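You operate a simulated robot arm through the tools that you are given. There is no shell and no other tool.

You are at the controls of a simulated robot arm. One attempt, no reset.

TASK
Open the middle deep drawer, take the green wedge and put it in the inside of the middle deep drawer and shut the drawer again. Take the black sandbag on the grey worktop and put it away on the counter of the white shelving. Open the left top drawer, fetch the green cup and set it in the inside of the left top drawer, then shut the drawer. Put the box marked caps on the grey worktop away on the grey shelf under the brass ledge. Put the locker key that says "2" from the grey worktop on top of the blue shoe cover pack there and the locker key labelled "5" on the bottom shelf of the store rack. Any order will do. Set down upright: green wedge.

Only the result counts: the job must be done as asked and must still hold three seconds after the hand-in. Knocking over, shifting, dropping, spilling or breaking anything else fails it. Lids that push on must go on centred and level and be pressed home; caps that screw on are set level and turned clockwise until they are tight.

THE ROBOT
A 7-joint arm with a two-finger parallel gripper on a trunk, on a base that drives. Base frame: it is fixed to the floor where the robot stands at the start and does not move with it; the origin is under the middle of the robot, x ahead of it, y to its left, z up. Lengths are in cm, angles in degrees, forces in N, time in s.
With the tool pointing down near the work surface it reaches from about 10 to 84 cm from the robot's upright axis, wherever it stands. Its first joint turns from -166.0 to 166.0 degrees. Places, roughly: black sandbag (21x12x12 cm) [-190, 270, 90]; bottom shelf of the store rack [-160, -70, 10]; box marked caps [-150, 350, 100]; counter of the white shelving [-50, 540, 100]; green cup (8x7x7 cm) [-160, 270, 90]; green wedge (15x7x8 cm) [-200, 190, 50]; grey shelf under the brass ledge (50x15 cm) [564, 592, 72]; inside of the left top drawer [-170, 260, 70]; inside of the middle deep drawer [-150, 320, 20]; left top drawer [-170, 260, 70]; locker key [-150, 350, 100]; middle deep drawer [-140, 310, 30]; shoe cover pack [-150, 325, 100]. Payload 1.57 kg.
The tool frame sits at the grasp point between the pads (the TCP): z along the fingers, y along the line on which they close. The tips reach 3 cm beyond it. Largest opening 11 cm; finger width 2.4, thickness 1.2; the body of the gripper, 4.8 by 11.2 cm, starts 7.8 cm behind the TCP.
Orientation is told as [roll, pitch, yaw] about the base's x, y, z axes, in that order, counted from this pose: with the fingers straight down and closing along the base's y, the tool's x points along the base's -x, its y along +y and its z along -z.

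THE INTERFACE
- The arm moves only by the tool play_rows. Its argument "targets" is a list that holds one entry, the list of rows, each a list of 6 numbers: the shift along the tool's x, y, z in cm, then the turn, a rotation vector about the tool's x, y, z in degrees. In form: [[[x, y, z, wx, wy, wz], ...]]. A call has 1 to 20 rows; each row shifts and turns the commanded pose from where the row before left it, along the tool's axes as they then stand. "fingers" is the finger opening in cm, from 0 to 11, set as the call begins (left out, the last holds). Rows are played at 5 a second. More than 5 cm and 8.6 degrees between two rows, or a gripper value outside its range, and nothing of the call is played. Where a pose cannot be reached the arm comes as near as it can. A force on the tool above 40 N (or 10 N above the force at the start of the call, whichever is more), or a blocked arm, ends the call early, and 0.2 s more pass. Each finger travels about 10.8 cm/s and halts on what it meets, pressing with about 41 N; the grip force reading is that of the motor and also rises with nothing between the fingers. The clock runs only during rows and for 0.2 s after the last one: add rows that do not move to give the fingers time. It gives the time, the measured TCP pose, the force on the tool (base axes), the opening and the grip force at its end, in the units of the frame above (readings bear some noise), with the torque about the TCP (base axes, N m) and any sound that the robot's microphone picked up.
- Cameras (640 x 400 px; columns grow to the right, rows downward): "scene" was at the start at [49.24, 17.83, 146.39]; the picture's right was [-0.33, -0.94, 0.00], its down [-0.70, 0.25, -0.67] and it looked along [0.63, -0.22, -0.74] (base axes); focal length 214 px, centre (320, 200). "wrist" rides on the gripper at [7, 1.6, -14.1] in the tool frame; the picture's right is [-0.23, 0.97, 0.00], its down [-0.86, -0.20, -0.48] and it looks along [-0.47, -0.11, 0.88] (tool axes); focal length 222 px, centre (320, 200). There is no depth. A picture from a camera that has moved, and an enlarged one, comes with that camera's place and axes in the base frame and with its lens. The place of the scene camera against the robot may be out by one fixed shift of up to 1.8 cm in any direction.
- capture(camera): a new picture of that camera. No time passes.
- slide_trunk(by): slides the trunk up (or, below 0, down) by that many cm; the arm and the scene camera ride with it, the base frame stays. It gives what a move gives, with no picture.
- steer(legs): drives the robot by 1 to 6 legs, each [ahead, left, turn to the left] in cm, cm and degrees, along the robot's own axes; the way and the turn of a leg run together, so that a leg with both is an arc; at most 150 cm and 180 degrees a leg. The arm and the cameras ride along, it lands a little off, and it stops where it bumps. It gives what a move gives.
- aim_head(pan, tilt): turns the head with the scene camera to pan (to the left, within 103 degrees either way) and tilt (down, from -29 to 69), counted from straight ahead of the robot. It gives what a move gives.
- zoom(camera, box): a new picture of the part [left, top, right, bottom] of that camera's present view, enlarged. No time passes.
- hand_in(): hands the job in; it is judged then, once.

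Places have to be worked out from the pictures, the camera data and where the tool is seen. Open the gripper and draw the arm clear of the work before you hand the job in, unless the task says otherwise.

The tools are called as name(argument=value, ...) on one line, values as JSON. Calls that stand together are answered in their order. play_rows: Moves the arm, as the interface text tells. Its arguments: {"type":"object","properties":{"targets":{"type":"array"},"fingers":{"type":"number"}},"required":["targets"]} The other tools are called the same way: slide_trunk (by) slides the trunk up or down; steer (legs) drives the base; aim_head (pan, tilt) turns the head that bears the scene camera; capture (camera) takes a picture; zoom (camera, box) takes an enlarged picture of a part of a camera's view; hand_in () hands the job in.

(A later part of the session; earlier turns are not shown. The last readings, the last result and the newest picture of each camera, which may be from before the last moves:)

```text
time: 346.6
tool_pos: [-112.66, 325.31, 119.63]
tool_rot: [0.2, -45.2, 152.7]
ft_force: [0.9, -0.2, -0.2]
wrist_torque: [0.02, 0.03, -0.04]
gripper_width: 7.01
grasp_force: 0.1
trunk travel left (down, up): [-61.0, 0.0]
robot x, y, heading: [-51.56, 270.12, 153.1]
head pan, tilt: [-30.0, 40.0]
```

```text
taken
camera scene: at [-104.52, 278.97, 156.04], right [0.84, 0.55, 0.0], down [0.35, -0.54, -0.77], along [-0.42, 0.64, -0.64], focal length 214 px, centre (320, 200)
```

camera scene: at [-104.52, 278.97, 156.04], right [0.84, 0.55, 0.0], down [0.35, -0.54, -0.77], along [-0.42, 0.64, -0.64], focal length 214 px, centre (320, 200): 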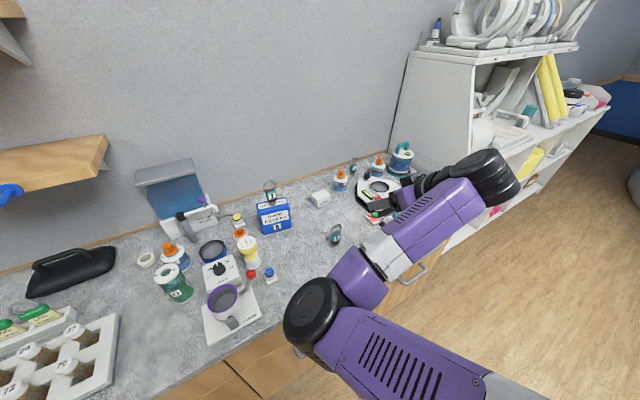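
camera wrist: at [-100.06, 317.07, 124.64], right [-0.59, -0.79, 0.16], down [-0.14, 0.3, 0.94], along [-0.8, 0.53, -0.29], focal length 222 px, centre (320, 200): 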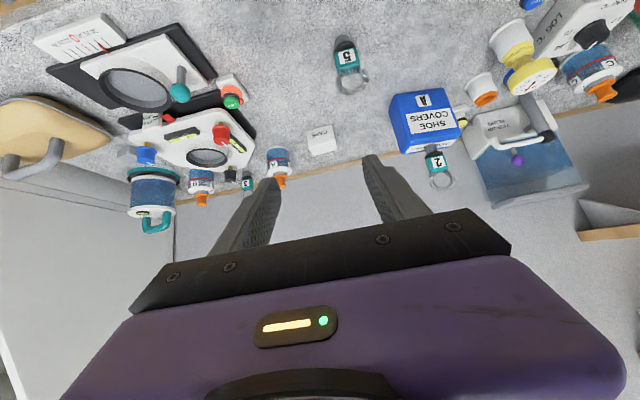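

Key 5 is at about u 103.9, n 17. I drive 10 ahead and 6 left to bring the tilted gripper above it.

steer(legs=[[10, 6, 0]])

capture(camera="wrist")

zoom(camera="scene", box=[260, 130, 500, 290])

```text
time: 347.9
tool_pos: [-124.07, 324.71, 119.57]
tool_rot: [0.2, -45.2, 152.5]
ft_force: [2.0, -0.4, 0.3]
wrist_torque: [-0.04, 0.03, 0.01]
gripper_width: 6.99
grasp_force: 0.1
trunk travel left (down, up): [-61.0, 0.0]
robot x, y, heading: [-63.33, 268.75, 153.4]
head pan, tilt: [-30.0, 40.0]
```

```text
taken
camera wrist: at [-111.55, 316.35, 124.66], right [-0.59, -0.79, 0.16], down [-0.14, 0.3, 0.94], along [-0.8, 0.53, -0.29], focal length 222 px, centre (320, 200)
```

wrist: 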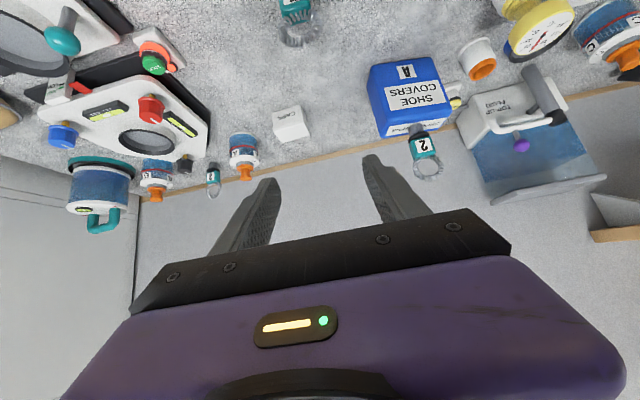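

```text
2.50 times, centred on (380, 210) of scene
camera zoom: at [-116.09, 278.24, 156.05], right [0.84, 0.55, 0.0], down [0.35, -0.54, -0.77], along [-0.42, 0.64, -0.64], focal length 536 px, centre (170, 175)
```

zoom: 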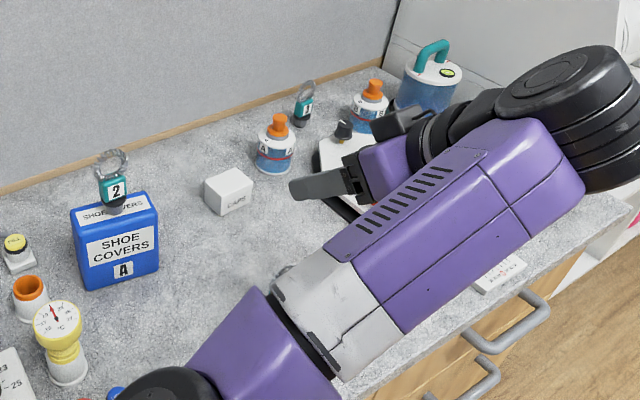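

Key 5 is 3 cm ahead of the TCP. I move forward 3 and descend 13 cm, then check.

play_rows(targets=[[[-2.1, 0, 2.1, 0, 0, 0], [2.3, 0, 2.3, 0, 0, 0], [2.3, 0, 2.3, 0, 0, 0], [2.3, 0, 2.3, 0, 0, 0], [2.3, 0, 2.3, 0, 0, 0], [0, 0, 0, 0, 0, 0]]])

capture(camera="wrist")

capture(camera="scene")

```text
time: 349.3
tool_pos: [-126.61, 326.02, 106.7]
tool_rot: [0.3, -45.2, 152.4]
ft_force: [0.3, -0.2, 0.0]
wrist_torque: [0.0, 0.02, 0.02]
gripper_width: 7.01
grasp_force: 0.0
trunk travel left (down, up): [-61.0, 0.0]
robot x, y, heading: [-63.11, 269.2, 152.9]
head pan, tilt: [-30.0, 40.0]
```

```text
taken
camera wrist: at [-114.16, 317.78, 111.79], right [-0.59, -0.79, 0.16], down [-0.14, 0.3, 0.94], along [-0.8, 0.53, -0.29], focal length 222 px, centre (320, 200)
```

wrist: 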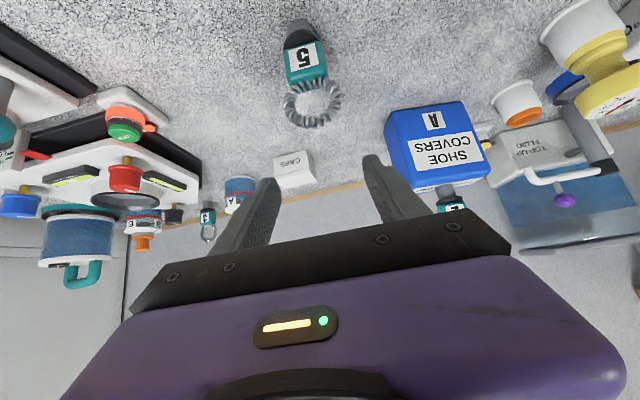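

```text
taken
camera scene: at [-116.12, 278.24, 156.04], right [0.84, 0.55, 0.0], down [0.35, -0.54, -0.77], along [-0.42, 0.64, -0.64], focal length 214 px, centre (320, 200)
```

scene: 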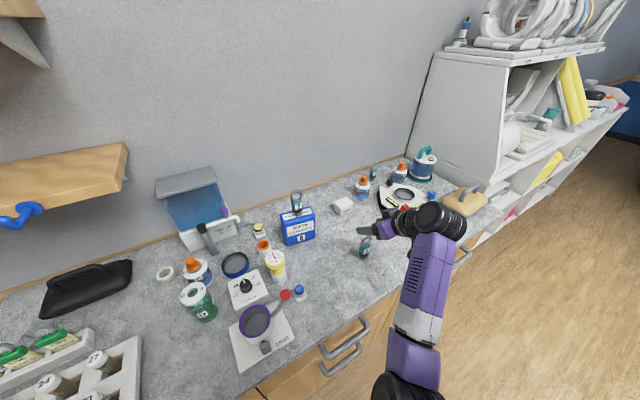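

Key 5 is 0.5 left and 0.4 ahead of the TCP. I correct and descend to z≈95.2.

play_rows(targets=[[[1.8, 0.5, 2.3, 0, 0, 0], [2.1, 0, 2.1, 0, 0, 0], [2.1, 0, 2.1, 0, 0, 0], [1.9, 0, 1.9, 0, 0, 0], [0, 0, 0, 0, 0, 0]]])

zoom(camera="wrist", box=[180, 60, 460, 240])

zoom(camera="scene", box=[320, 180, 480, 280])

```text
time: 350.5
tool_pos: [-127.54, 325.63, 95.11]
tool_rot: [0.2, -45.2, 152.4]
ft_force: [0.1, -1.0, -0.1]
wrist_torque: [0.04, -0.02, 0.0]
gripper_width: 7.0
grasp_force: 0.1
trunk travel left (down, up): [-61.0, 0.0]
robot x, y, heading: [-63.7, 269.36, 153.0]
head pan, tilt: [-30.0, 40.0]
```

```text
2.22 times, centred on (320, 150) of wrist
camera zoom: at [-114.88, 317.42, 100.11], right [-0.59, -0.79, 0.16], down [-0.14, 0.3, 0.94], along [-0.8, 0.53, -0.29], focal length 494 px, centre (320, 311)
```

zoom: 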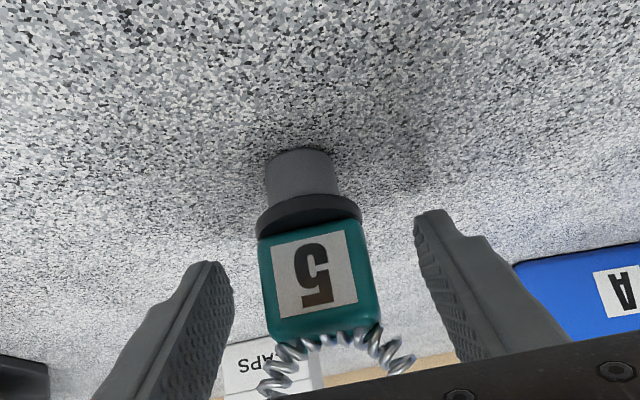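

```text
4.00 times, centred on (400, 230) of scene
camera zoom: at [-116.12, 278.24, 156.04], right [0.84, 0.55, 0.0], down [0.35, -0.54, -0.77], along [-0.42, 0.64, -0.64], focal length 858 px, centre (0, 80)
```

zoom: 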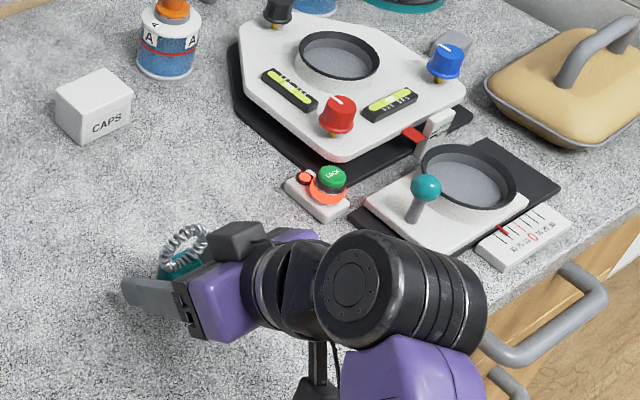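

The tag is centred. I close on it and lift straight up.

play_rows(targets=[[[0, 0, 0, 0, 0, 0], [0, 0, 0, 0, 0, 0], [0, 0, 0, 0, 0, 0], [0, 0, 0, 0, 0, 0]]], fingers=0)

play_rows(targets=[[[-2.1, 0, -2.1, 0, 0, 0], [-2.5, 0, -2.5, 0, 0, 0], [-2.5, 0, -2.5, 0, 0, 0], [-2.5, 0, -2.5, 0, 0, 0], [-2.5, 0, -2.5, 0, 0, 0], [0, 0, 0, 0, 0, 0]]])

capture(camera="wrist")

capture(camera="scene")

```text
time: 351.5
tool_pos: [-127.3, 325.7, 95.18]
tool_rot: [0.3, -45.1, 152.5]
ft_force: [-0.5, 0.3, 0.7]
wrist_torque: [0.01, -0.01, -0.04]
gripper_width: 3.51
grasp_force: 41.7
trunk travel left (down, up): [-61.0, 0.0]
robot x, y, heading: [-63.42, 269.22, 153.1]
head pan, tilt: [-30.0, 40.0]
```

```text
time: 352.9
tool_pos: [-127.35, 325.8, 112.34]
tool_rot: [0.1, -45.2, 152.4]
ft_force: [-0.3, -0.2, -1.0]
wrist_torque: [0.0, 0.02, 0.0]
gripper_width: 3.52
grasp_force: 41.1
trunk travel left (down, up): [-61.0, 0.0]
robot x, y, heading: [-63.45, 269.13, 153.0]
head pan, tilt: [-30.0, 40.0]
```

```text
taken
camera wrist: at [-114.8, 317.37, 117.37], right [-0.59, -0.79, 0.16], down [-0.14, 0.3, 0.94], along [-0.8, 0.53, -0.29], focal length 222 px, centre (320, 200)
```

wrist: 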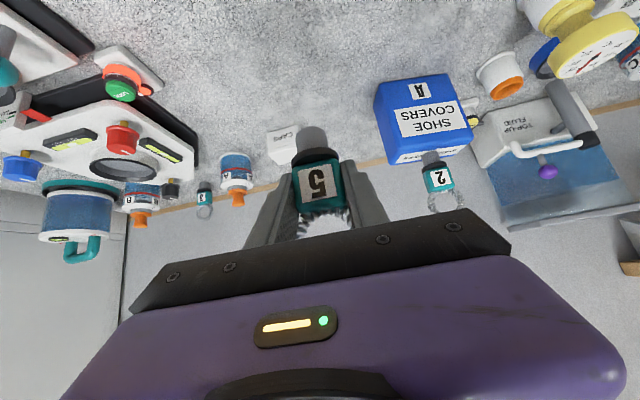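

```text
taken
camera scene: at [-116.12, 278.24, 156.04], right [0.84, 0.55, 0.0], down [0.35, -0.54, -0.77], along [-0.42, 0.64, -0.64], focal length 214 px, centre (320, 200)
```

scene: 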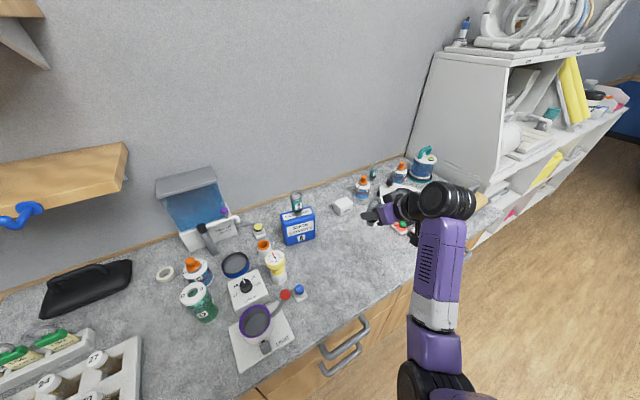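

Key 5 is secured. I draw the arm in and drive to the store rack: left along the counter, back, then a left turn to face the rack.

play_rows(targets=[[[3.1, 0, -3.1, 0, 0, 0], [3.1, 0, -3.1, 0, 0, 0], [3.1, 0, -3.1, 0, 0, 0], [3.1, 0, -3.1, 0, 0, 0], [0, 0, 0, 0, 0, 0]]])

steer(legs=[[0, 105, 0], [-55, 0, 0], [0, 0, 90]])

aim_head(pan=0, tilt=25)

capture(camera="scene")

```text
time: 354.1
tool_pos: [-111.73, 317.86, 112.29]
tool_rot: [0.2, -45.2, 152.5]
ft_force: [-0.3, 0.3, -0.9]
wrist_torque: [0.02, 0.02, 0.01]
gripper_width: 3.53
grasp_force: 40.9
trunk travel left (down, up): [-61.0, 0.0]
robot x, y, heading: [-63.42, 269.14, 152.9]
head pan, tilt: [-30.0, 40.0]
```

```text
time: 366.1
tool_pos: [-109.03, 101.49, 112.29]
tool_rot: [0.3, -45.1, -116.7]
ft_force: [0.3, -0.4, -0.4]
wrist_torque: [0.02, -0.01, 0.01]
gripper_width: 3.52
grasp_force: 40.7
trunk travel left (down, up): [-61.0, 0.0]
robot x, y, heading: [-60.64, 150.26, -116.0]
head pan, tilt: [-30.0, 40.0]
```

```text
time: 367.0
tool_pos: [-109.02, 101.46, 112.23]
tool_rot: [0.2, -45.2, -116.6]
ft_force: [-0.2, 0.6, 0.0]
wrist_torque: [0.0, 0.05, 0.0]
gripper_width: 3.49
grasp_force: 41.1
trunk travel left (down, up): [-61.0, 0.0]
robot x, y, heading: [-61.27, 150.51, -116.0]
head pan, tilt: [0.0, 25.0]
```

```text
taken
camera scene: at [-66.74, 95.51, 158.37], right [-0.9, 0.44, 0.0], down [0.19, 0.38, -0.91], along [-0.4, -0.81, -0.42], focal length 214 px, centre (320, 200)
```

scene: 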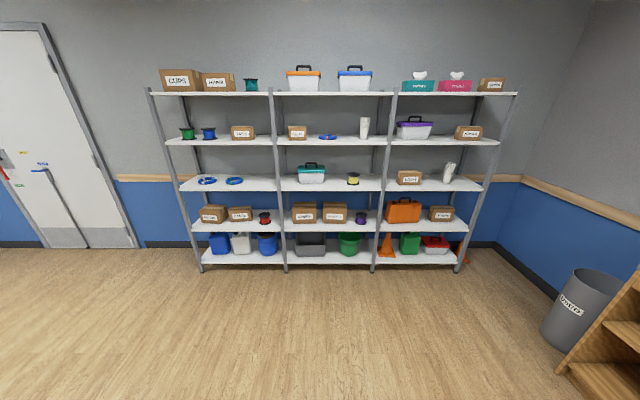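

The rack is straight ahead. I zoom on its bottom shelf to find a free spot.

zoom(camera="scene", box=[180, 200, 340, 290])

zoom(camera="scene", box=[320, 200, 480, 290])

```text
4.00 times, centred on (260, 245) of scene
camera zoom: at [-66.74, 95.51, 158.37], right [-0.9, 0.44, 0.0], down [0.19, 0.38, -0.91], along [-0.4, -0.81, -0.42], focal length 858 px, centre (560, 20)
```

zoom: 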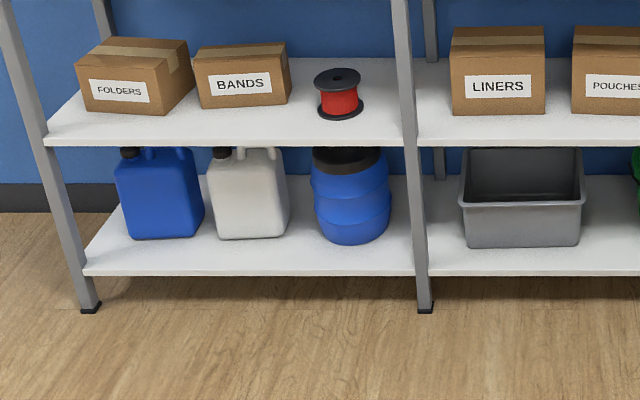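

```text
4.00 times, centred on (400, 245) of scene
camera zoom: at [-66.74, 95.51, 158.37], right [-0.9, 0.44, 0.0], down [0.19, 0.38, -0.91], along [-0.4, -0.81, -0.42], focal length 858 px, centre (0, 20)
```

zoom: 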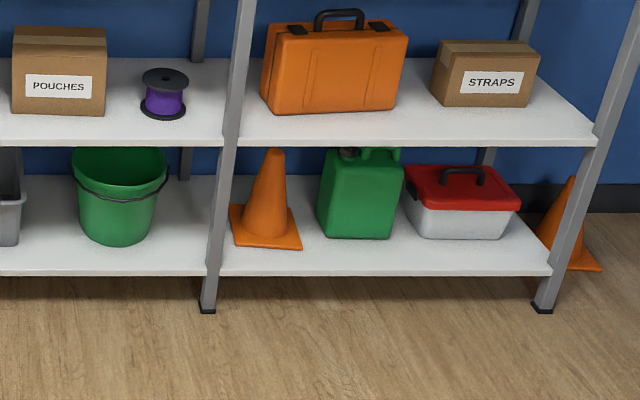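

There's a free spot on the bottom shelf between the grey bin and the green bucket, near the front: about (-153.5, -53.5), shelf top z≈13.4, next shelf at z≈49. I drive left 28, ahead 115, correct the heading by -1.5°, and lower the trunk.

steer(legs=[[0, 28, 0], [0, 0, -1.5], [112, 0, 0]])

slide_trunk(by=-50)

aim_head(pan=-25, tilt=40)

capture(camera="scene")

capture(camera="wrist")

```text
time: 374.7
tool_pos: [-135.03, -12.62, 112.26]
tool_rot: [0.1, -45.3, -116.6]
ft_force: [-1.1, 1.1, -0.2]
wrist_torque: [-0.02, -0.05, 0.0]
gripper_width: 3.49
grasp_force: 40.6
trunk travel left (down, up): [-61.0, 0.0]
robot x, y, heading: [-86.96, 36.55, -115.9]
head pan, tilt: [0.0, 25.0]
```

```text
refused: -50 is not a number from -40 to 40
```

```text
time: 375.6
tool_pos: [-135.03, -12.55, 112.26]
tool_rot: [0.2, -45.2, -116.5]
ft_force: [0.3, -0.1, -1.0]
wrist_torque: [-0.01, -0.03, 0.01]
gripper_width: 3.5
grasp_force: 41.6
trunk travel left (down, up): [-61.0, 0.0]
robot x, y, heading: [-87.19, 36.55, -115.9]
head pan, tilt: [-25.0, 40.0]
```

```text
taken
camera scene: at [-95.2, -15.52, 156.04], right [-0.63, 0.78, 0.0], down [0.5, 0.41, -0.77], along [-0.59, -0.48, -0.64], focal length 214 px, centre (320, 200)
```

scene: 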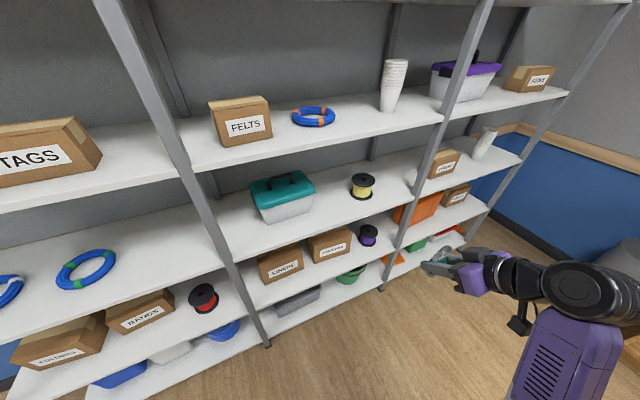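

```text
taken
camera wrist: at [-126.89, 0.07, 117.29], right [0.8, -0.58, 0.16], down [-0.3, -0.15, 0.94], along [-0.52, -0.8, -0.29], focal length 222 px, centre (320, 200)
```

wrist: 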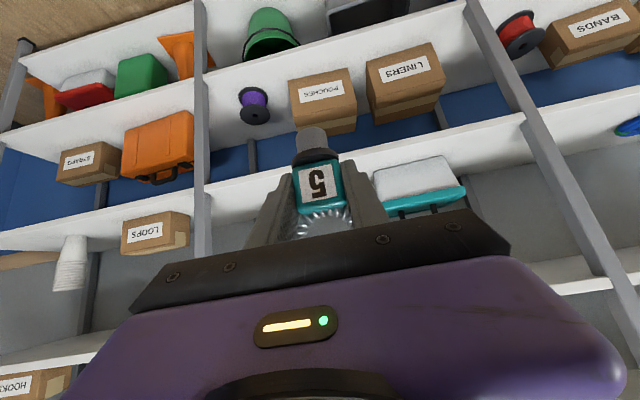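

Robot is 110 cm before the target spot, laterally aligned. I lower the trunk and then the arm in free space in front of the rack.

slide_trunk(by=-40)

slide_trunk(by=-14)

play_rows(targets=[[[2.8, 0, 2.8, 0, 0, 0], [2.8, 0, 2.8, 0, 0, 0], [2.8, 0, 2.8, 0, 0, 0], [2.8, 0, 2.8, 0, 0, 0], [2.8, 0, 2.8, 0, 0, 0], [2.8, 0, 2.8, 0, 0, 0], [2.8, 0, 2.8, 0, 0, 0], [2.8, 0, 2.8, 0, 0, 0], [0, 0, 0, 0, 0, 0]]])

capture(camera="scene")

capture(camera="wrist")

```text
time: 379.5
tool_pos: [-134.92, -12.66, 72.31]
tool_rot: [0.1, -45.2, -116.5]
ft_force: [-0.4, -0.3, 0.0]
wrist_torque: [-0.01, -0.01, 0.0]
gripper_width: 3.49
grasp_force: 40.9
trunk travel left (down, up): [-21.0, 40.0]
robot x, y, heading: [-86.99, 36.71, -116.1]
head pan, tilt: [-25.0, 40.0]
```

```text
time: 381.1
tool_pos: [-134.98, -12.65, 58.26]
tool_rot: [0.2, -45.1, -116.5]
ft_force: [-0.5, 0.6, 0.3]
wrist_torque: [-0.01, -0.01, -0.01]
gripper_width: 3.52
grasp_force: 41.0
trunk travel left (down, up): [-7.0, 54.0]
robot x, y, heading: [-86.8, 36.57, -116.0]
head pan, tilt: [-25.0, 40.0]
```

```text
time: 383.1
tool_pos: [-135.06, -12.6, 26.41]
tool_rot: [0.2, -45.3, -116.5]
ft_force: [0.6, 0.7, -0.5]
wrist_torque: [-0.01, -0.02, -0.01]
gripper_width: 3.47
grasp_force: 41.3
trunk travel left (down, up): [-7.0, 54.0]
robot x, y, heading: [-87.43, 36.72, -115.6]
head pan, tilt: [-25.0, 40.0]
```

```text
taken
camera scene: at [-95.2, -15.51, 102.04], right [-0.63, 0.78, 0.0], down [0.5, 0.41, -0.77], along [-0.59, -0.48, -0.64], focal length 214 px, centre (320, 200)
```

scene: 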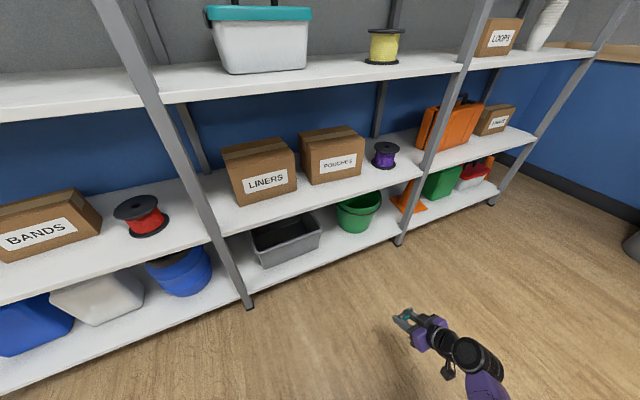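

```text
taken
camera wrist: at [-126.89, 0.11, 31.42], right [0.8, -0.58, 0.16], down [-0.3, -0.15, 0.94], along [-0.52, -0.8, -0.29], focal length 222 px, centre (320, 200)
```

wrist: 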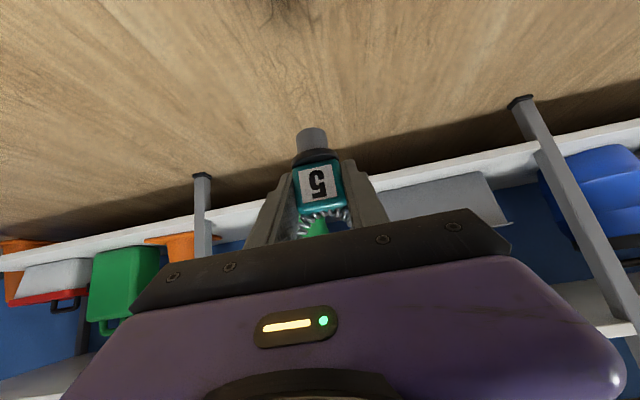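

The free strip is clear; the best spot is about (-151.2,-49.5), 6–7 cm behind the shelf front, between bin and bucket. I drive 24 ahead and 2 left, keeping the key at z≈26.

steer(legs=[[24, 2, 0]])

capture(camera="scene")

capture(camera="wrist")

```text
time: 384.9
tool_pos: [-143.59, -35.21, 26.42]
tool_rot: [0.2, -45.2, -116.4]
ft_force: [0.2, 0.9, -0.2]
wrist_torque: [-0.02, 0.02, 0.02]
gripper_width: 3.49
grasp_force: 40.7
trunk travel left (down, up): [-7.0, 54.0]
robot x, y, heading: [-95.55, 13.95, -115.8]
head pan, tilt: [-25.0, 40.0]
```

```text
taken
camera scene: at [-103.84, -38.1, 102.04], right [-0.63, 0.77, 0.0], down [0.5, 0.41, -0.77], along [-0.59, -0.48, -0.64], focal length 214 px, centre (320, 200)
```

scene: 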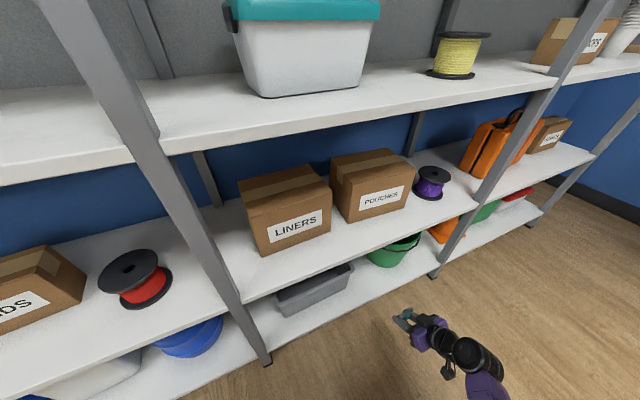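

```text
taken
camera wrist: at [-135.55, -22.54, 31.46], right [0.8, -0.57, 0.16], down [-0.3, -0.15, 0.94], along [-0.52, -0.81, -0.29], focal length 222 px, centre (320, 200)
```

wrist: 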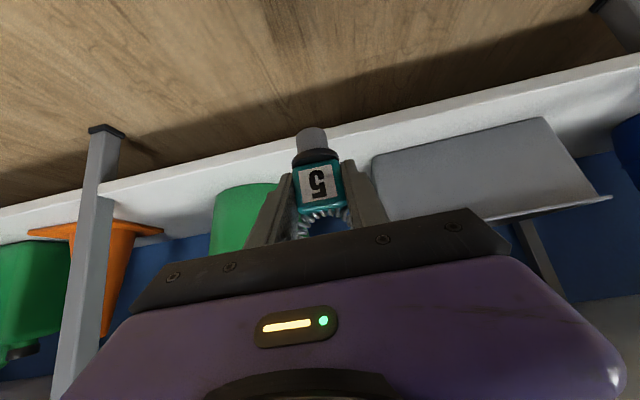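

The gap between bin and bucket is ~20 cm wide and lies straight ahead. I move forward 18.6 cm (0.9 right) and then check.

play_rows(targets=[[[-2.65, -0.3, 2.65, 0, 0, 0], [-2.65, -0.3, 2.65, 0, 0, 0], [-2.65, -0.3, 2.65, 0, 0, 0], [-2.65, 0, 2.65, 0, 0, 0], [-2.6, 0, 2.6, 0, 0, 0], [0, 0, 0, 0, 0, 0]]])

capture(camera="wrist")

capture(camera="scene")

```text
time: 386.3
tool_pos: [-152.68, -51.72, 26.57]
tool_rot: [0.2, -45.2, -116.4]
ft_force: [0.5, 0.4, -0.6]
wrist_torque: [0.01, 0.0, -0.02]
gripper_width: 3.5
grasp_force: 41.6
trunk travel left (down, up): [-7.0, 54.0]
robot x, y, heading: [-95.77, 14.09, -115.7]
head pan, tilt: [-25.0, 40.0]
```

```text
taken
camera wrist: at [-144.67, -38.98, 31.58], right [0.8, -0.57, 0.16], down [-0.3, -0.15, 0.94], along [-0.52, -0.81, -0.29], focal length 222 px, centre (320, 200)
```

wrist: 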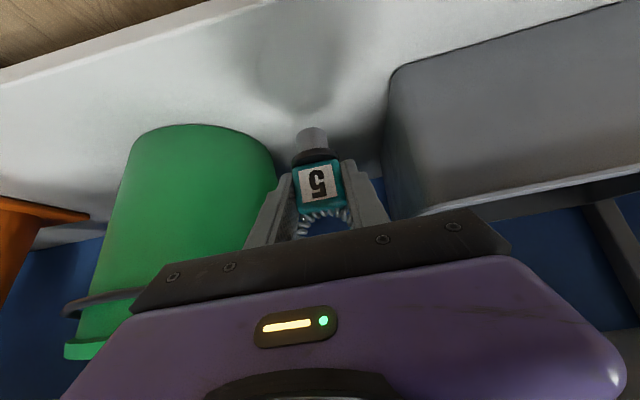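

```text
taken
camera scene: at [-103.84, -38.1, 102.04], right [-0.63, 0.77, 0.0], down [0.5, 0.41, -0.77], along [-0.59, -0.48, -0.64], focal length 214 px, centre (320, 200)
```

scene: 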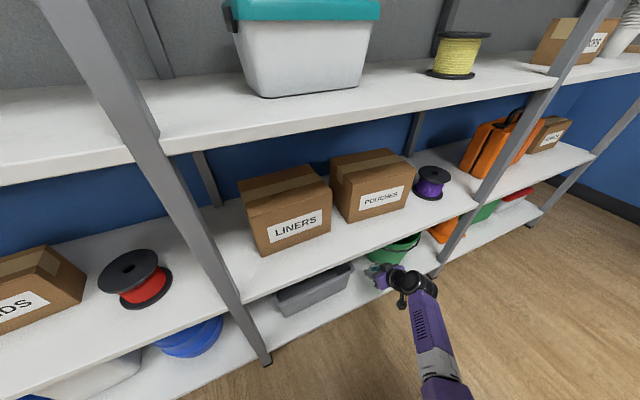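

The key is over the shelf between bin and bucket. I lower 6.4 cm, then in small steps until contact.

play_rows(targets=[[[2.27, 0, 2.27, 0, 0, 0], [2.27, 0, 2.27, 0, 0, 0], [0, 0, 0, 0, 0, 0]]])

play_rows(targets=[[[0.35, 0, 0.35, 0, 0, 0], [0, 0, 0, 0, 0, 0]]])

play_rows(targets=[[[0.35, 0, 0.35, 0, 0, 0], [0, 0, 0, 0, 0, 0]]])

capture(camera="wrist")

```text
time: 387.1
tool_pos: [-152.57, -51.57, 20.06]
tool_rot: [0.3, -45.3, -116.4]
ft_force: [-1.1, 0.9, -0.2]
wrist_torque: [0.02, 0.03, 0.03]
gripper_width: 3.51
grasp_force: 41.0
trunk travel left (down, up): [-7.0, 54.0]
robot x, y, heading: [-95.77, 13.6, -115.9]
head pan, tilt: [-25.0, 40.0]
```

```text
time: 387.7
tool_pos: [-152.67, -51.68, 19.73]
tool_rot: [0.2, -45.2, -116.5]
ft_force: [0.3, 0.3, 0.6]
wrist_torque: [-0.03, 0.03, -0.02]
gripper_width: 3.51
grasp_force: 41.0
trunk travel left (down, up): [-7.0, 54.0]
robot x, y, heading: [-96.03, 13.96, -115.9]
head pan, tilt: [-25.0, 40.0]
```

```text
time: 388.3
tool_pos: [-152.61, -51.66, 19.2]
tool_rot: [0.1, -45.2, -116.4]
ft_force: [0.0, -0.9, -0.5]
wrist_torque: [0.0, -0.02, -0.01]
gripper_width: 3.52
grasp_force: 40.8
trunk travel left (down, up): [-7.0, 54.0]
robot x, y, heading: [-96.06, 13.79, -115.6]
head pan, tilt: [-25.0, 40.0]
```

```text
taken
camera wrist: at [-144.59, -38.99, 24.17], right [0.8, -0.57, 0.16], down [-0.3, -0.15, 0.94], along [-0.52, -0.81, -0.29], focal length 222 px, centre (320, 200)
```

wrist: 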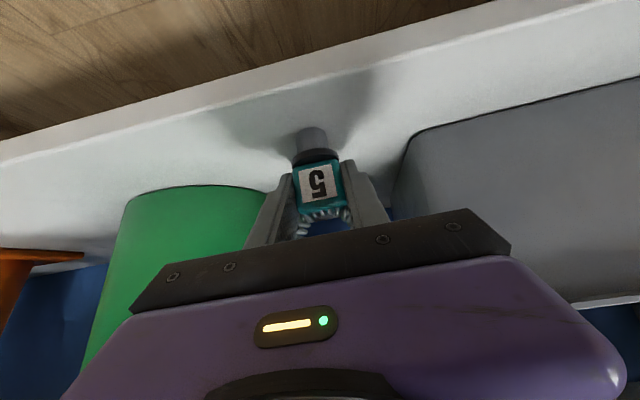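

Not yet in contact; continuing.

play_rows(targets=[[[0.28, 0, 0.28, 0, 0, 0], [0, 0, 0, 0, 0, 0]]])

play_rows(targets=[[[0.28, 0, 0.28, 0, 0, 0], [0, 0, 0, 0, 0, 0]]])

play_rows(targets=[[[0.28, 0, 0.28, 0, 0, 0], [0, 0, 0, 0, 0, 0]]])

```text
time: 388.9
tool_pos: [-152.78, -51.81, 19.05]
tool_rot: [0.1, -45.5, -116.4]
ft_force: [3.8, 1.7, 26.4]
wrist_torque: [-0.03, -0.22, 0.03]
gripper_width: 3.49
grasp_force: 41.0
trunk travel left (down, up): [-7.0, 54.0]
robot x, y, heading: [-95.76, 13.89, -115.9]
head pan, tilt: [-25.0, 40.0]
```

```text
time: 389.2
tool_pos: [-152.95, -51.99, 19.07]
tool_rot: [0.0, -45.8, -116.4]
ft_force: [1.2, 1.6, 11.3]
wrist_torque: [0.0, -0.06, -0.01]
gripper_width: 3.48
grasp_force: 40.7
trunk travel left (down, up): [-7.0, 54.0]
robot x, y, heading: [-95.8, 13.58, -115.6]
head pan, tilt: [-25.0, 40.0]
stopped in row 1: the force on the tool passed its limit at 42 N (the readings are from after the stop); the commanded pose is now the measured one
```

```text
time: 389.9
tool_pos: [-153.25, -52.27, 19.05]
tool_rot: [-0.2, -46.3, -116.3]
ft_force: [1.0, -0.5, 11.3]
wrist_torque: [0.0, -0.06, 0.03]
gripper_width: 3.47
grasp_force: 41.3
trunk travel left (down, up): [-7.0, 54.0]
robot x, y, heading: [-95.57, 13.91, -115.6]
head pan, tilt: [-25.0, 40.0]
stopped in row 2: the force on the tool passed its limit at 41 N (the readings are from after the stop); the commanded pose is now the measured one
```

The key stands on the shelf. I open the fingers and withdraw back and up along the tool axis.

play_rows(targets=[[[0, 0, 0, 0, 0, 0], [0, 0, 0, 0, 0, 0], [0, 0, 0, 0, 0, 0]]], fingers=6.5)

capture(camera="wrist")

play_rows(targets=[[[0, 0, -2, 0, 0, 0], [0, 0, -3, 0, 0, 0], [0, 0, -3, 0, 0, 0], [0, 0, 0, 0, 0, 0]]])

capture(camera="wrist")

```text
time: 390.7
tool_pos: [-153.15, -52.1, 18.86]
tool_rot: [-0.1, -46.1, -116.3]
ft_force: [0.4, 0.0, 0.9]
wrist_torque: [-0.01, 0.0, 0.0]
gripper_width: 6.49
grasp_force: 0.1
trunk travel left (down, up): [-7.0, 54.0]
robot x, y, heading: [-95.83, 13.64, -115.7]
head pan, tilt: [-25.0, 40.0]
```

```text
taken
camera wrist: at [-145.01, -39.36, 23.63], right [0.8, -0.57, 0.16], down [-0.29, -0.14, 0.95], along [-0.52, -0.81, -0.27], focal length 222 px, centre (320, 200)
```

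wrist: 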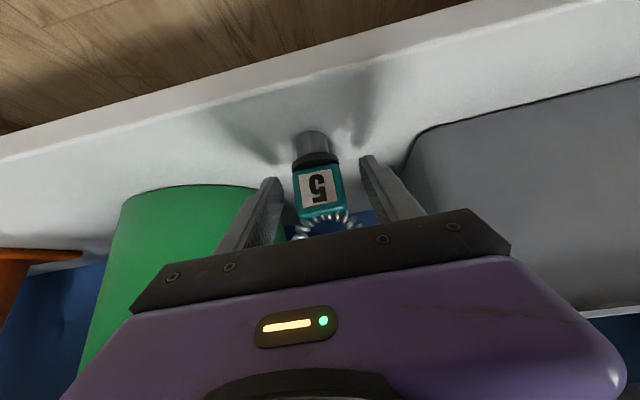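

```text
time: 391.7
tool_pos: [-150.64, -46.96, 24.54]
tool_rot: [-0.1, -45.9, -116.4]
ft_force: [-0.1, 0.4, -1.1]
wrist_torque: [0.01, 0.02, 0.0]
gripper_width: 6.47
grasp_force: 0.1
trunk travel left (down, up): [-7.0, 54.0]
robot x, y, heading: [-95.89, 14.15, -115.6]
head pan, tilt: [-25.0, 40.0]
```

```text
taken
camera wrist: at [-142.54, -34.18, 29.26], right [0.8, -0.57, 0.16], down [-0.29, -0.14, 0.95], along [-0.52, -0.81, -0.27], focal length 222 px, centre (320, 200)
```

wrist: 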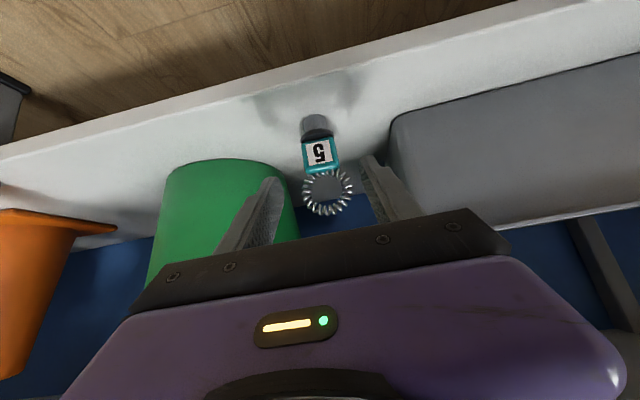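

Key 5 stands on the bottom shelf. I back out, raise the arm and trunk, turn back toward the counter heading and look across the room at the far shelf.

steer(legs=[[-60, 0, 0]])

capture(camera="scene")

slide_trunk(by=40)

slide_trunk(by=14)

steer(legs=[[-30, 0, 0], [0, 0, -90]])

aim_head(pan=-102, tilt=8)

capture(camera="scene")

```text
time: 395.1
tool_pos: [-124.48, 6.15, 24.46]
tool_rot: [0.0, -45.9, -115.8]
ft_force: [-0.4, -0.3, -0.2]
wrist_torque: [0.03, -0.01, 0.03]
gripper_width: 6.53
grasp_force: 0.1
trunk travel left (down, up): [-7.0, 54.0]
robot x, y, heading: [-70.02, 67.43, -115.2]
head pan, tilt: [-25.0, 40.0]
```

```text
taken
camera scene: at [-77.74, 15.46, 102.04], right [-0.64, 0.77, 0.0], down [0.49, 0.41, -0.77], along [-0.59, -0.49, -0.64], focal length 214 px, centre (320, 200)
```

scene: 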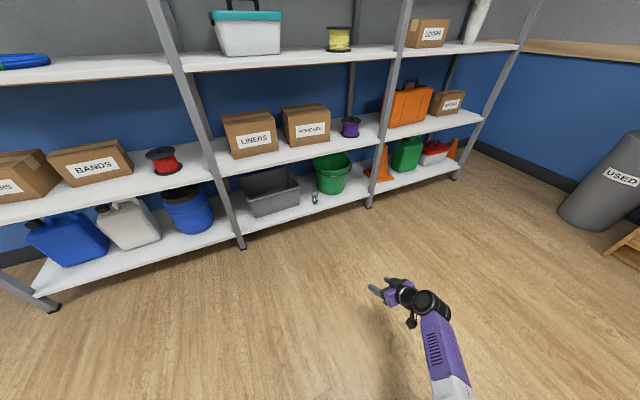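

```text
time: 398.9
tool_pos: [-124.42, 6.19, 64.48]
tool_rot: [0.0, -46.0, -115.7]
ft_force: [-0.8, -0.6, -0.7]
wrist_torque: [0.04, -0.01, 0.02]
gripper_width: 6.47
grasp_force: 0.2
trunk travel left (down, up): [-47.0, 14.0]
robot x, y, heading: [-69.94, 67.46, -115.2]
head pan, tilt: [-25.0, 40.0]
```

```text
time: 400.6
tool_pos: [-124.52, 6.14, 78.5]
tool_rot: [-0.1, -46.0, -115.7]
ft_force: [0.9, 0.1, -0.6]
wrist_torque: [0.0, 0.01, 0.03]
gripper_width: 6.49
grasp_force: 0.2
trunk travel left (down, up): [-61.0, 0.0]
robot x, y, heading: [-69.68, 67.32, -115.3]
head pan, tilt: [-25.0, 40.0]
```

```text
time: 406.4
tool_pos: [-119.25, 148.39, 78.39]
tool_rot: [0.0, -46.0, 154.6]
ft_force: [0.7, -0.5, -0.5]
wrist_torque: [-0.01, 0.03, 0.01]
gripper_width: 6.52
grasp_force: 0.1
trunk travel left (down, up): [-61.0, 0.0]
robot x, y, heading: [-57.85, 94.46, 155.0]
head pan, tilt: [-25.0, 40.0]
```

```text
time: 407.9
tool_pos: [-119.22, 148.36, 78.51]
tool_rot: [-0.2, -46.0, 154.6]
ft_force: [0.1, -0.4, -0.8]
wrist_torque: [0.01, 0.01, -0.01]
gripper_width: 6.51
grasp_force: 0.1
trunk travel left (down, up): [-61.0, 0.0]
robot x, y, heading: [-57.5, 94.1, 155.2]
head pan, tilt: [-102.0, 8.0]
```

```text
taken
camera scene: at [-100.03, 102.1, 161.13], right [0.8, -0.6, 0.0], down [-0.08, -0.11, -0.99], along [0.59, 0.79, -0.14], focal length 214 px, centre (320, 200)
```

scene: 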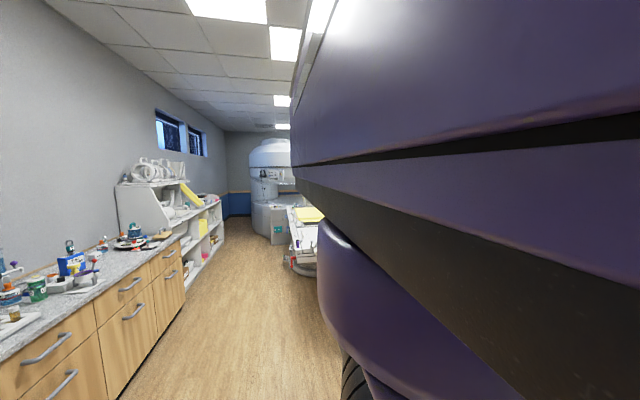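

Key 5 is seen standing on the shelf. My own trunk blocks the view here, so I turn right another 70° to look across the room.

steer(legs=[[0, 0, -75]])

aim_head(pan=-38, tilt=8)

capture(camera="scene")

zoom(camera="scene", box=[280, 140, 360, 190])

```text
time: 411.5
tool_pos: [-22.66, 168.6, 78.42]
tool_rot: [0.0, -46.0, 80.5]
ft_force: [0.1, 0.0, 0.4]
wrist_torque: [-0.01, -0.02, 0.01]
gripper_width: 6.5
grasp_force: 0.1
trunk travel left (down, up): [-61.0, 0.0]
robot x, y, heading: [-57.3, 94.37, 81.1]
head pan, tilt: [-102.0, 8.0]
```

```text
time: 412.8
tool_pos: [-22.68, 168.47, 78.52]
tool_rot: [-0.1, -46.0, 80.5]
ft_force: [-0.1, 0.1, -0.1]
wrist_torque: [0.0, 0.01, 0.03]
gripper_width: 6.54
grasp_force: 0.1
trunk travel left (down, up): [-61.0, 0.0]
robot x, y, heading: [-57.59, 94.54, 81.2]
head pan, tilt: [-38.0, 8.0]
```

```text
taken
camera scene: at [-64.81, 146.46, 161.13], right [0.68, -0.73, 0.0], down [-0.1, -0.1, -0.99], along [0.72, 0.68, -0.14], focal length 214 px, centre (320, 200)
```

scene: 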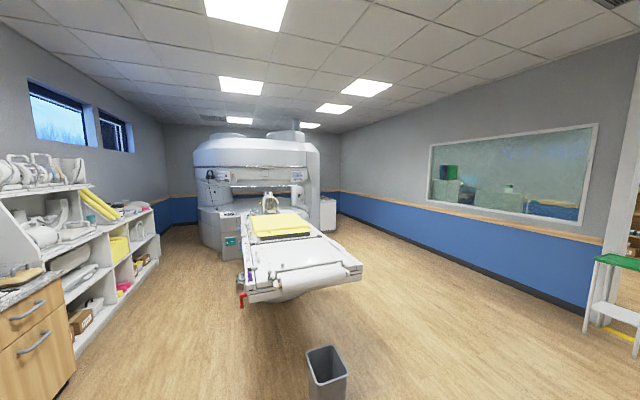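

```text
8.00 times, centred on (320, 165) of scene
camera zoom: at [-64.81, 146.46, 161.13], right [0.68, -0.73, 0.0], down [-0.1, -0.1, -0.99], along [0.72, 0.68, -0.14], focal length 1716 px, centre (320, 480)
```

zoom: 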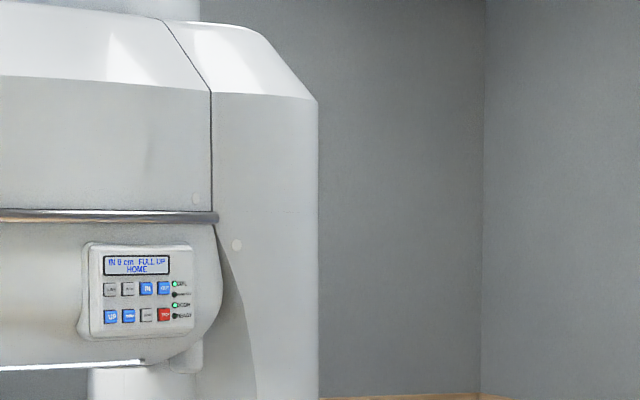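

The shelf should appear near column 349, row 195 at this view; I zoom there.

zoom(camera="scene", box=[324, 175, 388, 215])

zoom(camera="scene", box=[200, 180, 360, 280])

```text
10.00 times, centred on (356, 195) of scene
camera zoom: at [-64.81, 146.46, 161.13], right [0.68, -0.73, 0.0], down [-0.1, -0.1, -0.99], along [0.72, 0.68, -0.14], focal length 2145 px, centre (-40, 250)
```

zoom: 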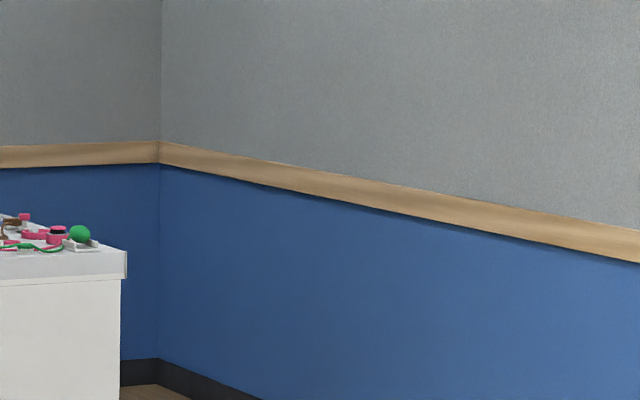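

```text
4.00 times, centred on (280, 230) of scene
camera zoom: at [-64.81, 146.46, 161.13], right [0.68, -0.73, 0.0], down [-0.1, -0.1, -0.99], along [0.72, 0.68, -0.14], focal length 858 px, centre (480, 80)
```

zoom: 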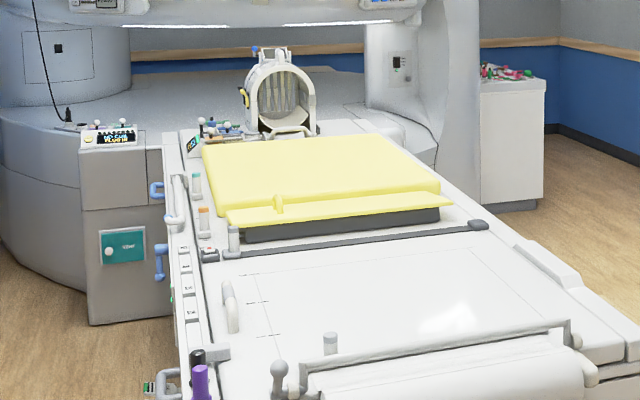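

The far shelf spot lies just beyond the window wall, so it must be on the control-room side; I'll go there later with the CAPS box. Now the sandbag: I turn back to face the counter, move in front of the left unit, and set the tool for a handle grip.

steer(legs=[[0, 0, 72], [60, 0, 0], [0, -74, 0]])

play_rows(targets=[[[-2.8, 0, -2.8, 0, 0, 0], [-2.8, 0, -2.8, 0, 0, 0], [-2.8, 0, -2.8, 0, 0, 0], [-2.8, 0, -2.8, 0, 0, 0], [-2.8, 0, -2.8, 0, 0, 0], [-2.8, 0, -2.8, 0, 0, 0], [-2.8, 0, -2.8, 0, 0, 0], [-2.8, 0, -2.8, 0, 0, 0], [0, 0, 0, 0, 0, 0]]])

aim_head(pan=-15, tilt=25)

capture(camera="scene")

zoom(camera="scene", box=[200, 140, 360, 240])

```text
time: 422.9
tool_pos: [-136.99, 243.8, 78.48]
tool_rot: [-0.1, -46.0, 152.7]
ft_force: [0.9, 0.2, 0.3]
wrist_torque: [0.01, -0.01, 0.02]
gripper_width: 6.5
grasp_force: 0.1
trunk travel left (down, up): [-61.0, 0.0]
robot x, y, heading: [-77.32, 187.9, 153.4]
head pan, tilt: [-38.0, 8.0]
```

```text
time: 424.9
tool_pos: [-136.39, 243.55, 110.3]
tool_rot: [-0.1, -46.0, 152.7]
ft_force: [0.5, -0.4, 0.0]
wrist_torque: [0.0, 0.0, 0.0]
gripper_width: 6.51
grasp_force: 0.1
trunk travel left (down, up): [-61.0, 0.0]
robot x, y, heading: [-77.03, 188.07, 153.0]
head pan, tilt: [-38.0, 8.0]
```

```text
time: 425.8
tool_pos: [-136.46, 243.51, 110.25]
tool_rot: [-0.2, -45.9, 152.8]
ft_force: [-0.1, 0.2, -0.6]
wrist_torque: [0.03, -0.01, 0.02]
gripper_width: 6.52
grasp_force: 0.2
trunk travel left (down, up): [-61.0, 0.0]
robot x, y, heading: [-76.93, 187.65, 153.3]
head pan, tilt: [-15.0, 25.0]
```

```text
taken
camera scene: at [-131.89, 195.89, 158.38], right [0.67, 0.75, 0.0], down [0.31, -0.28, -0.91], along [-0.68, 0.6, -0.42], focal length 214 px, centre (320, 200)
```

scene: 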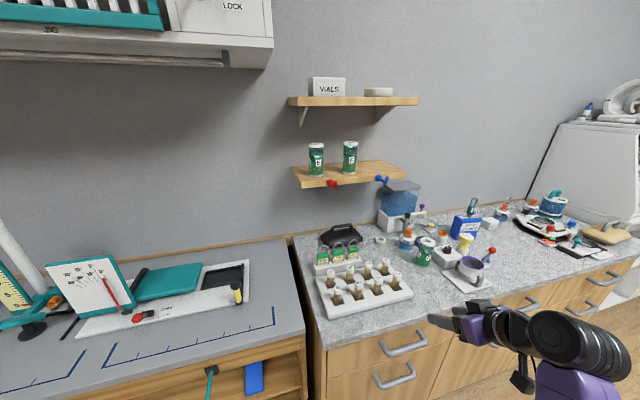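

```text
4.00 times, centred on (280, 190) of scene
camera zoom: at [-131.89, 195.89, 158.38], right [0.67, 0.75, 0.0], down [0.31, -0.28, -0.91], along [-0.68, 0.6, -0.42], focal length 858 px, centre (480, 240)
```

zoom: 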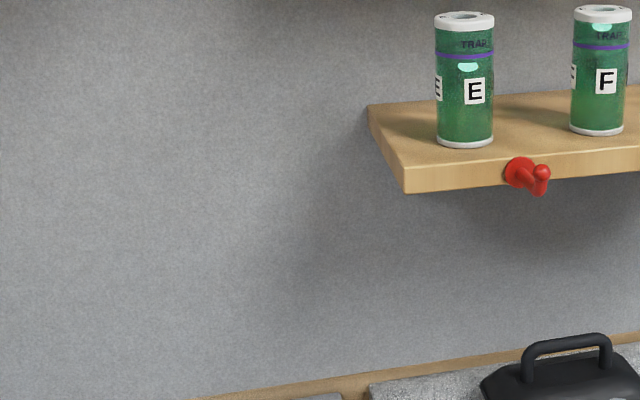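

zoom(camera="scene", box=[290, 205, 410, 280])

slide_trunk(by=-25)

aim_head(pan=-15, tilt=15)

zoom(camera="scene", box=[280, 150, 420, 240])

```text
5.33 times, centred on (350, 242) of scene
camera zoom: at [-131.89, 195.89, 158.38], right [0.67, 0.75, 0.0], down [0.31, -0.28, -0.91], along [-0.68, 0.6, -0.42], focal length 1144 px, centre (160, -27)
```

zoom: 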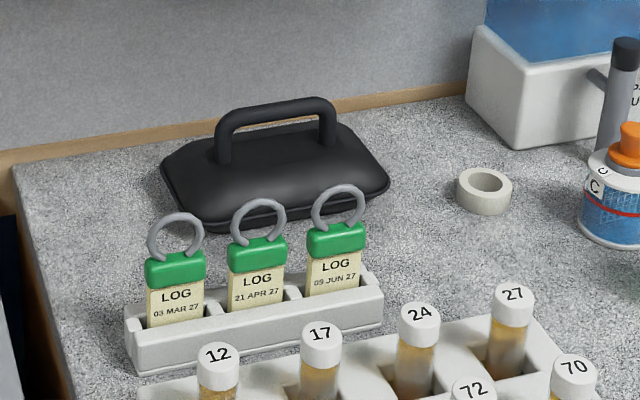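

```text
time: 428.4
tool_pos: [-136.46, 243.65, 85.17]
tool_rot: [-0.1, -46.0, 152.7]
ft_force: [0.5, -1.4, 0.0]
wrist_torque: [0.0, 0.0, 0.0]
gripper_width: 6.5
grasp_force: 0.0
trunk travel left (down, up): [-36.0, 25.0]
robot x, y, heading: [-77.1, 188.08, 153.3]
head pan, tilt: [-15.0, 25.0]
```

```text
time: 429.1
tool_pos: [-136.52, 243.53, 85.26]
tool_rot: [-0.1, -45.9, 152.8]
ft_force: [-0.3, -0.6, -0.1]
wrist_torque: [-0.02, -0.03, -0.04]
gripper_width: 6.5
grasp_force: 0.0
trunk travel left (down, up): [-36.0, 25.0]
robot x, y, heading: [-77.07, 187.99, 153.4]
head pan, tilt: [-15.0, 15.0]
```

```text
4.44 times, centred on (350, 195) of scene
camera zoom: at [-131.99, 195.97, 134.99], right [0.67, 0.75, 0.0], down [0.19, -0.17, -0.97], along [-0.72, 0.64, -0.26], focal length 953 px, centre (187, 222)
```

zoom: 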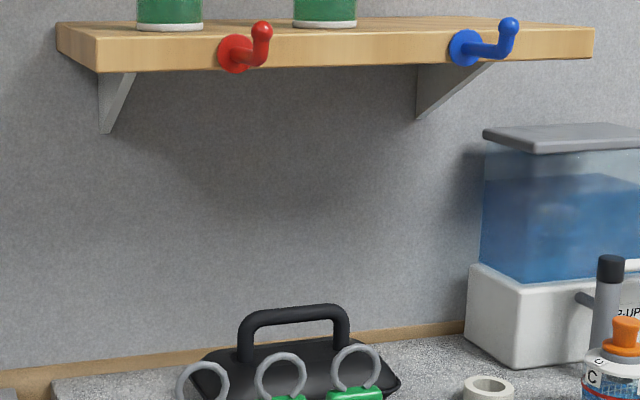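

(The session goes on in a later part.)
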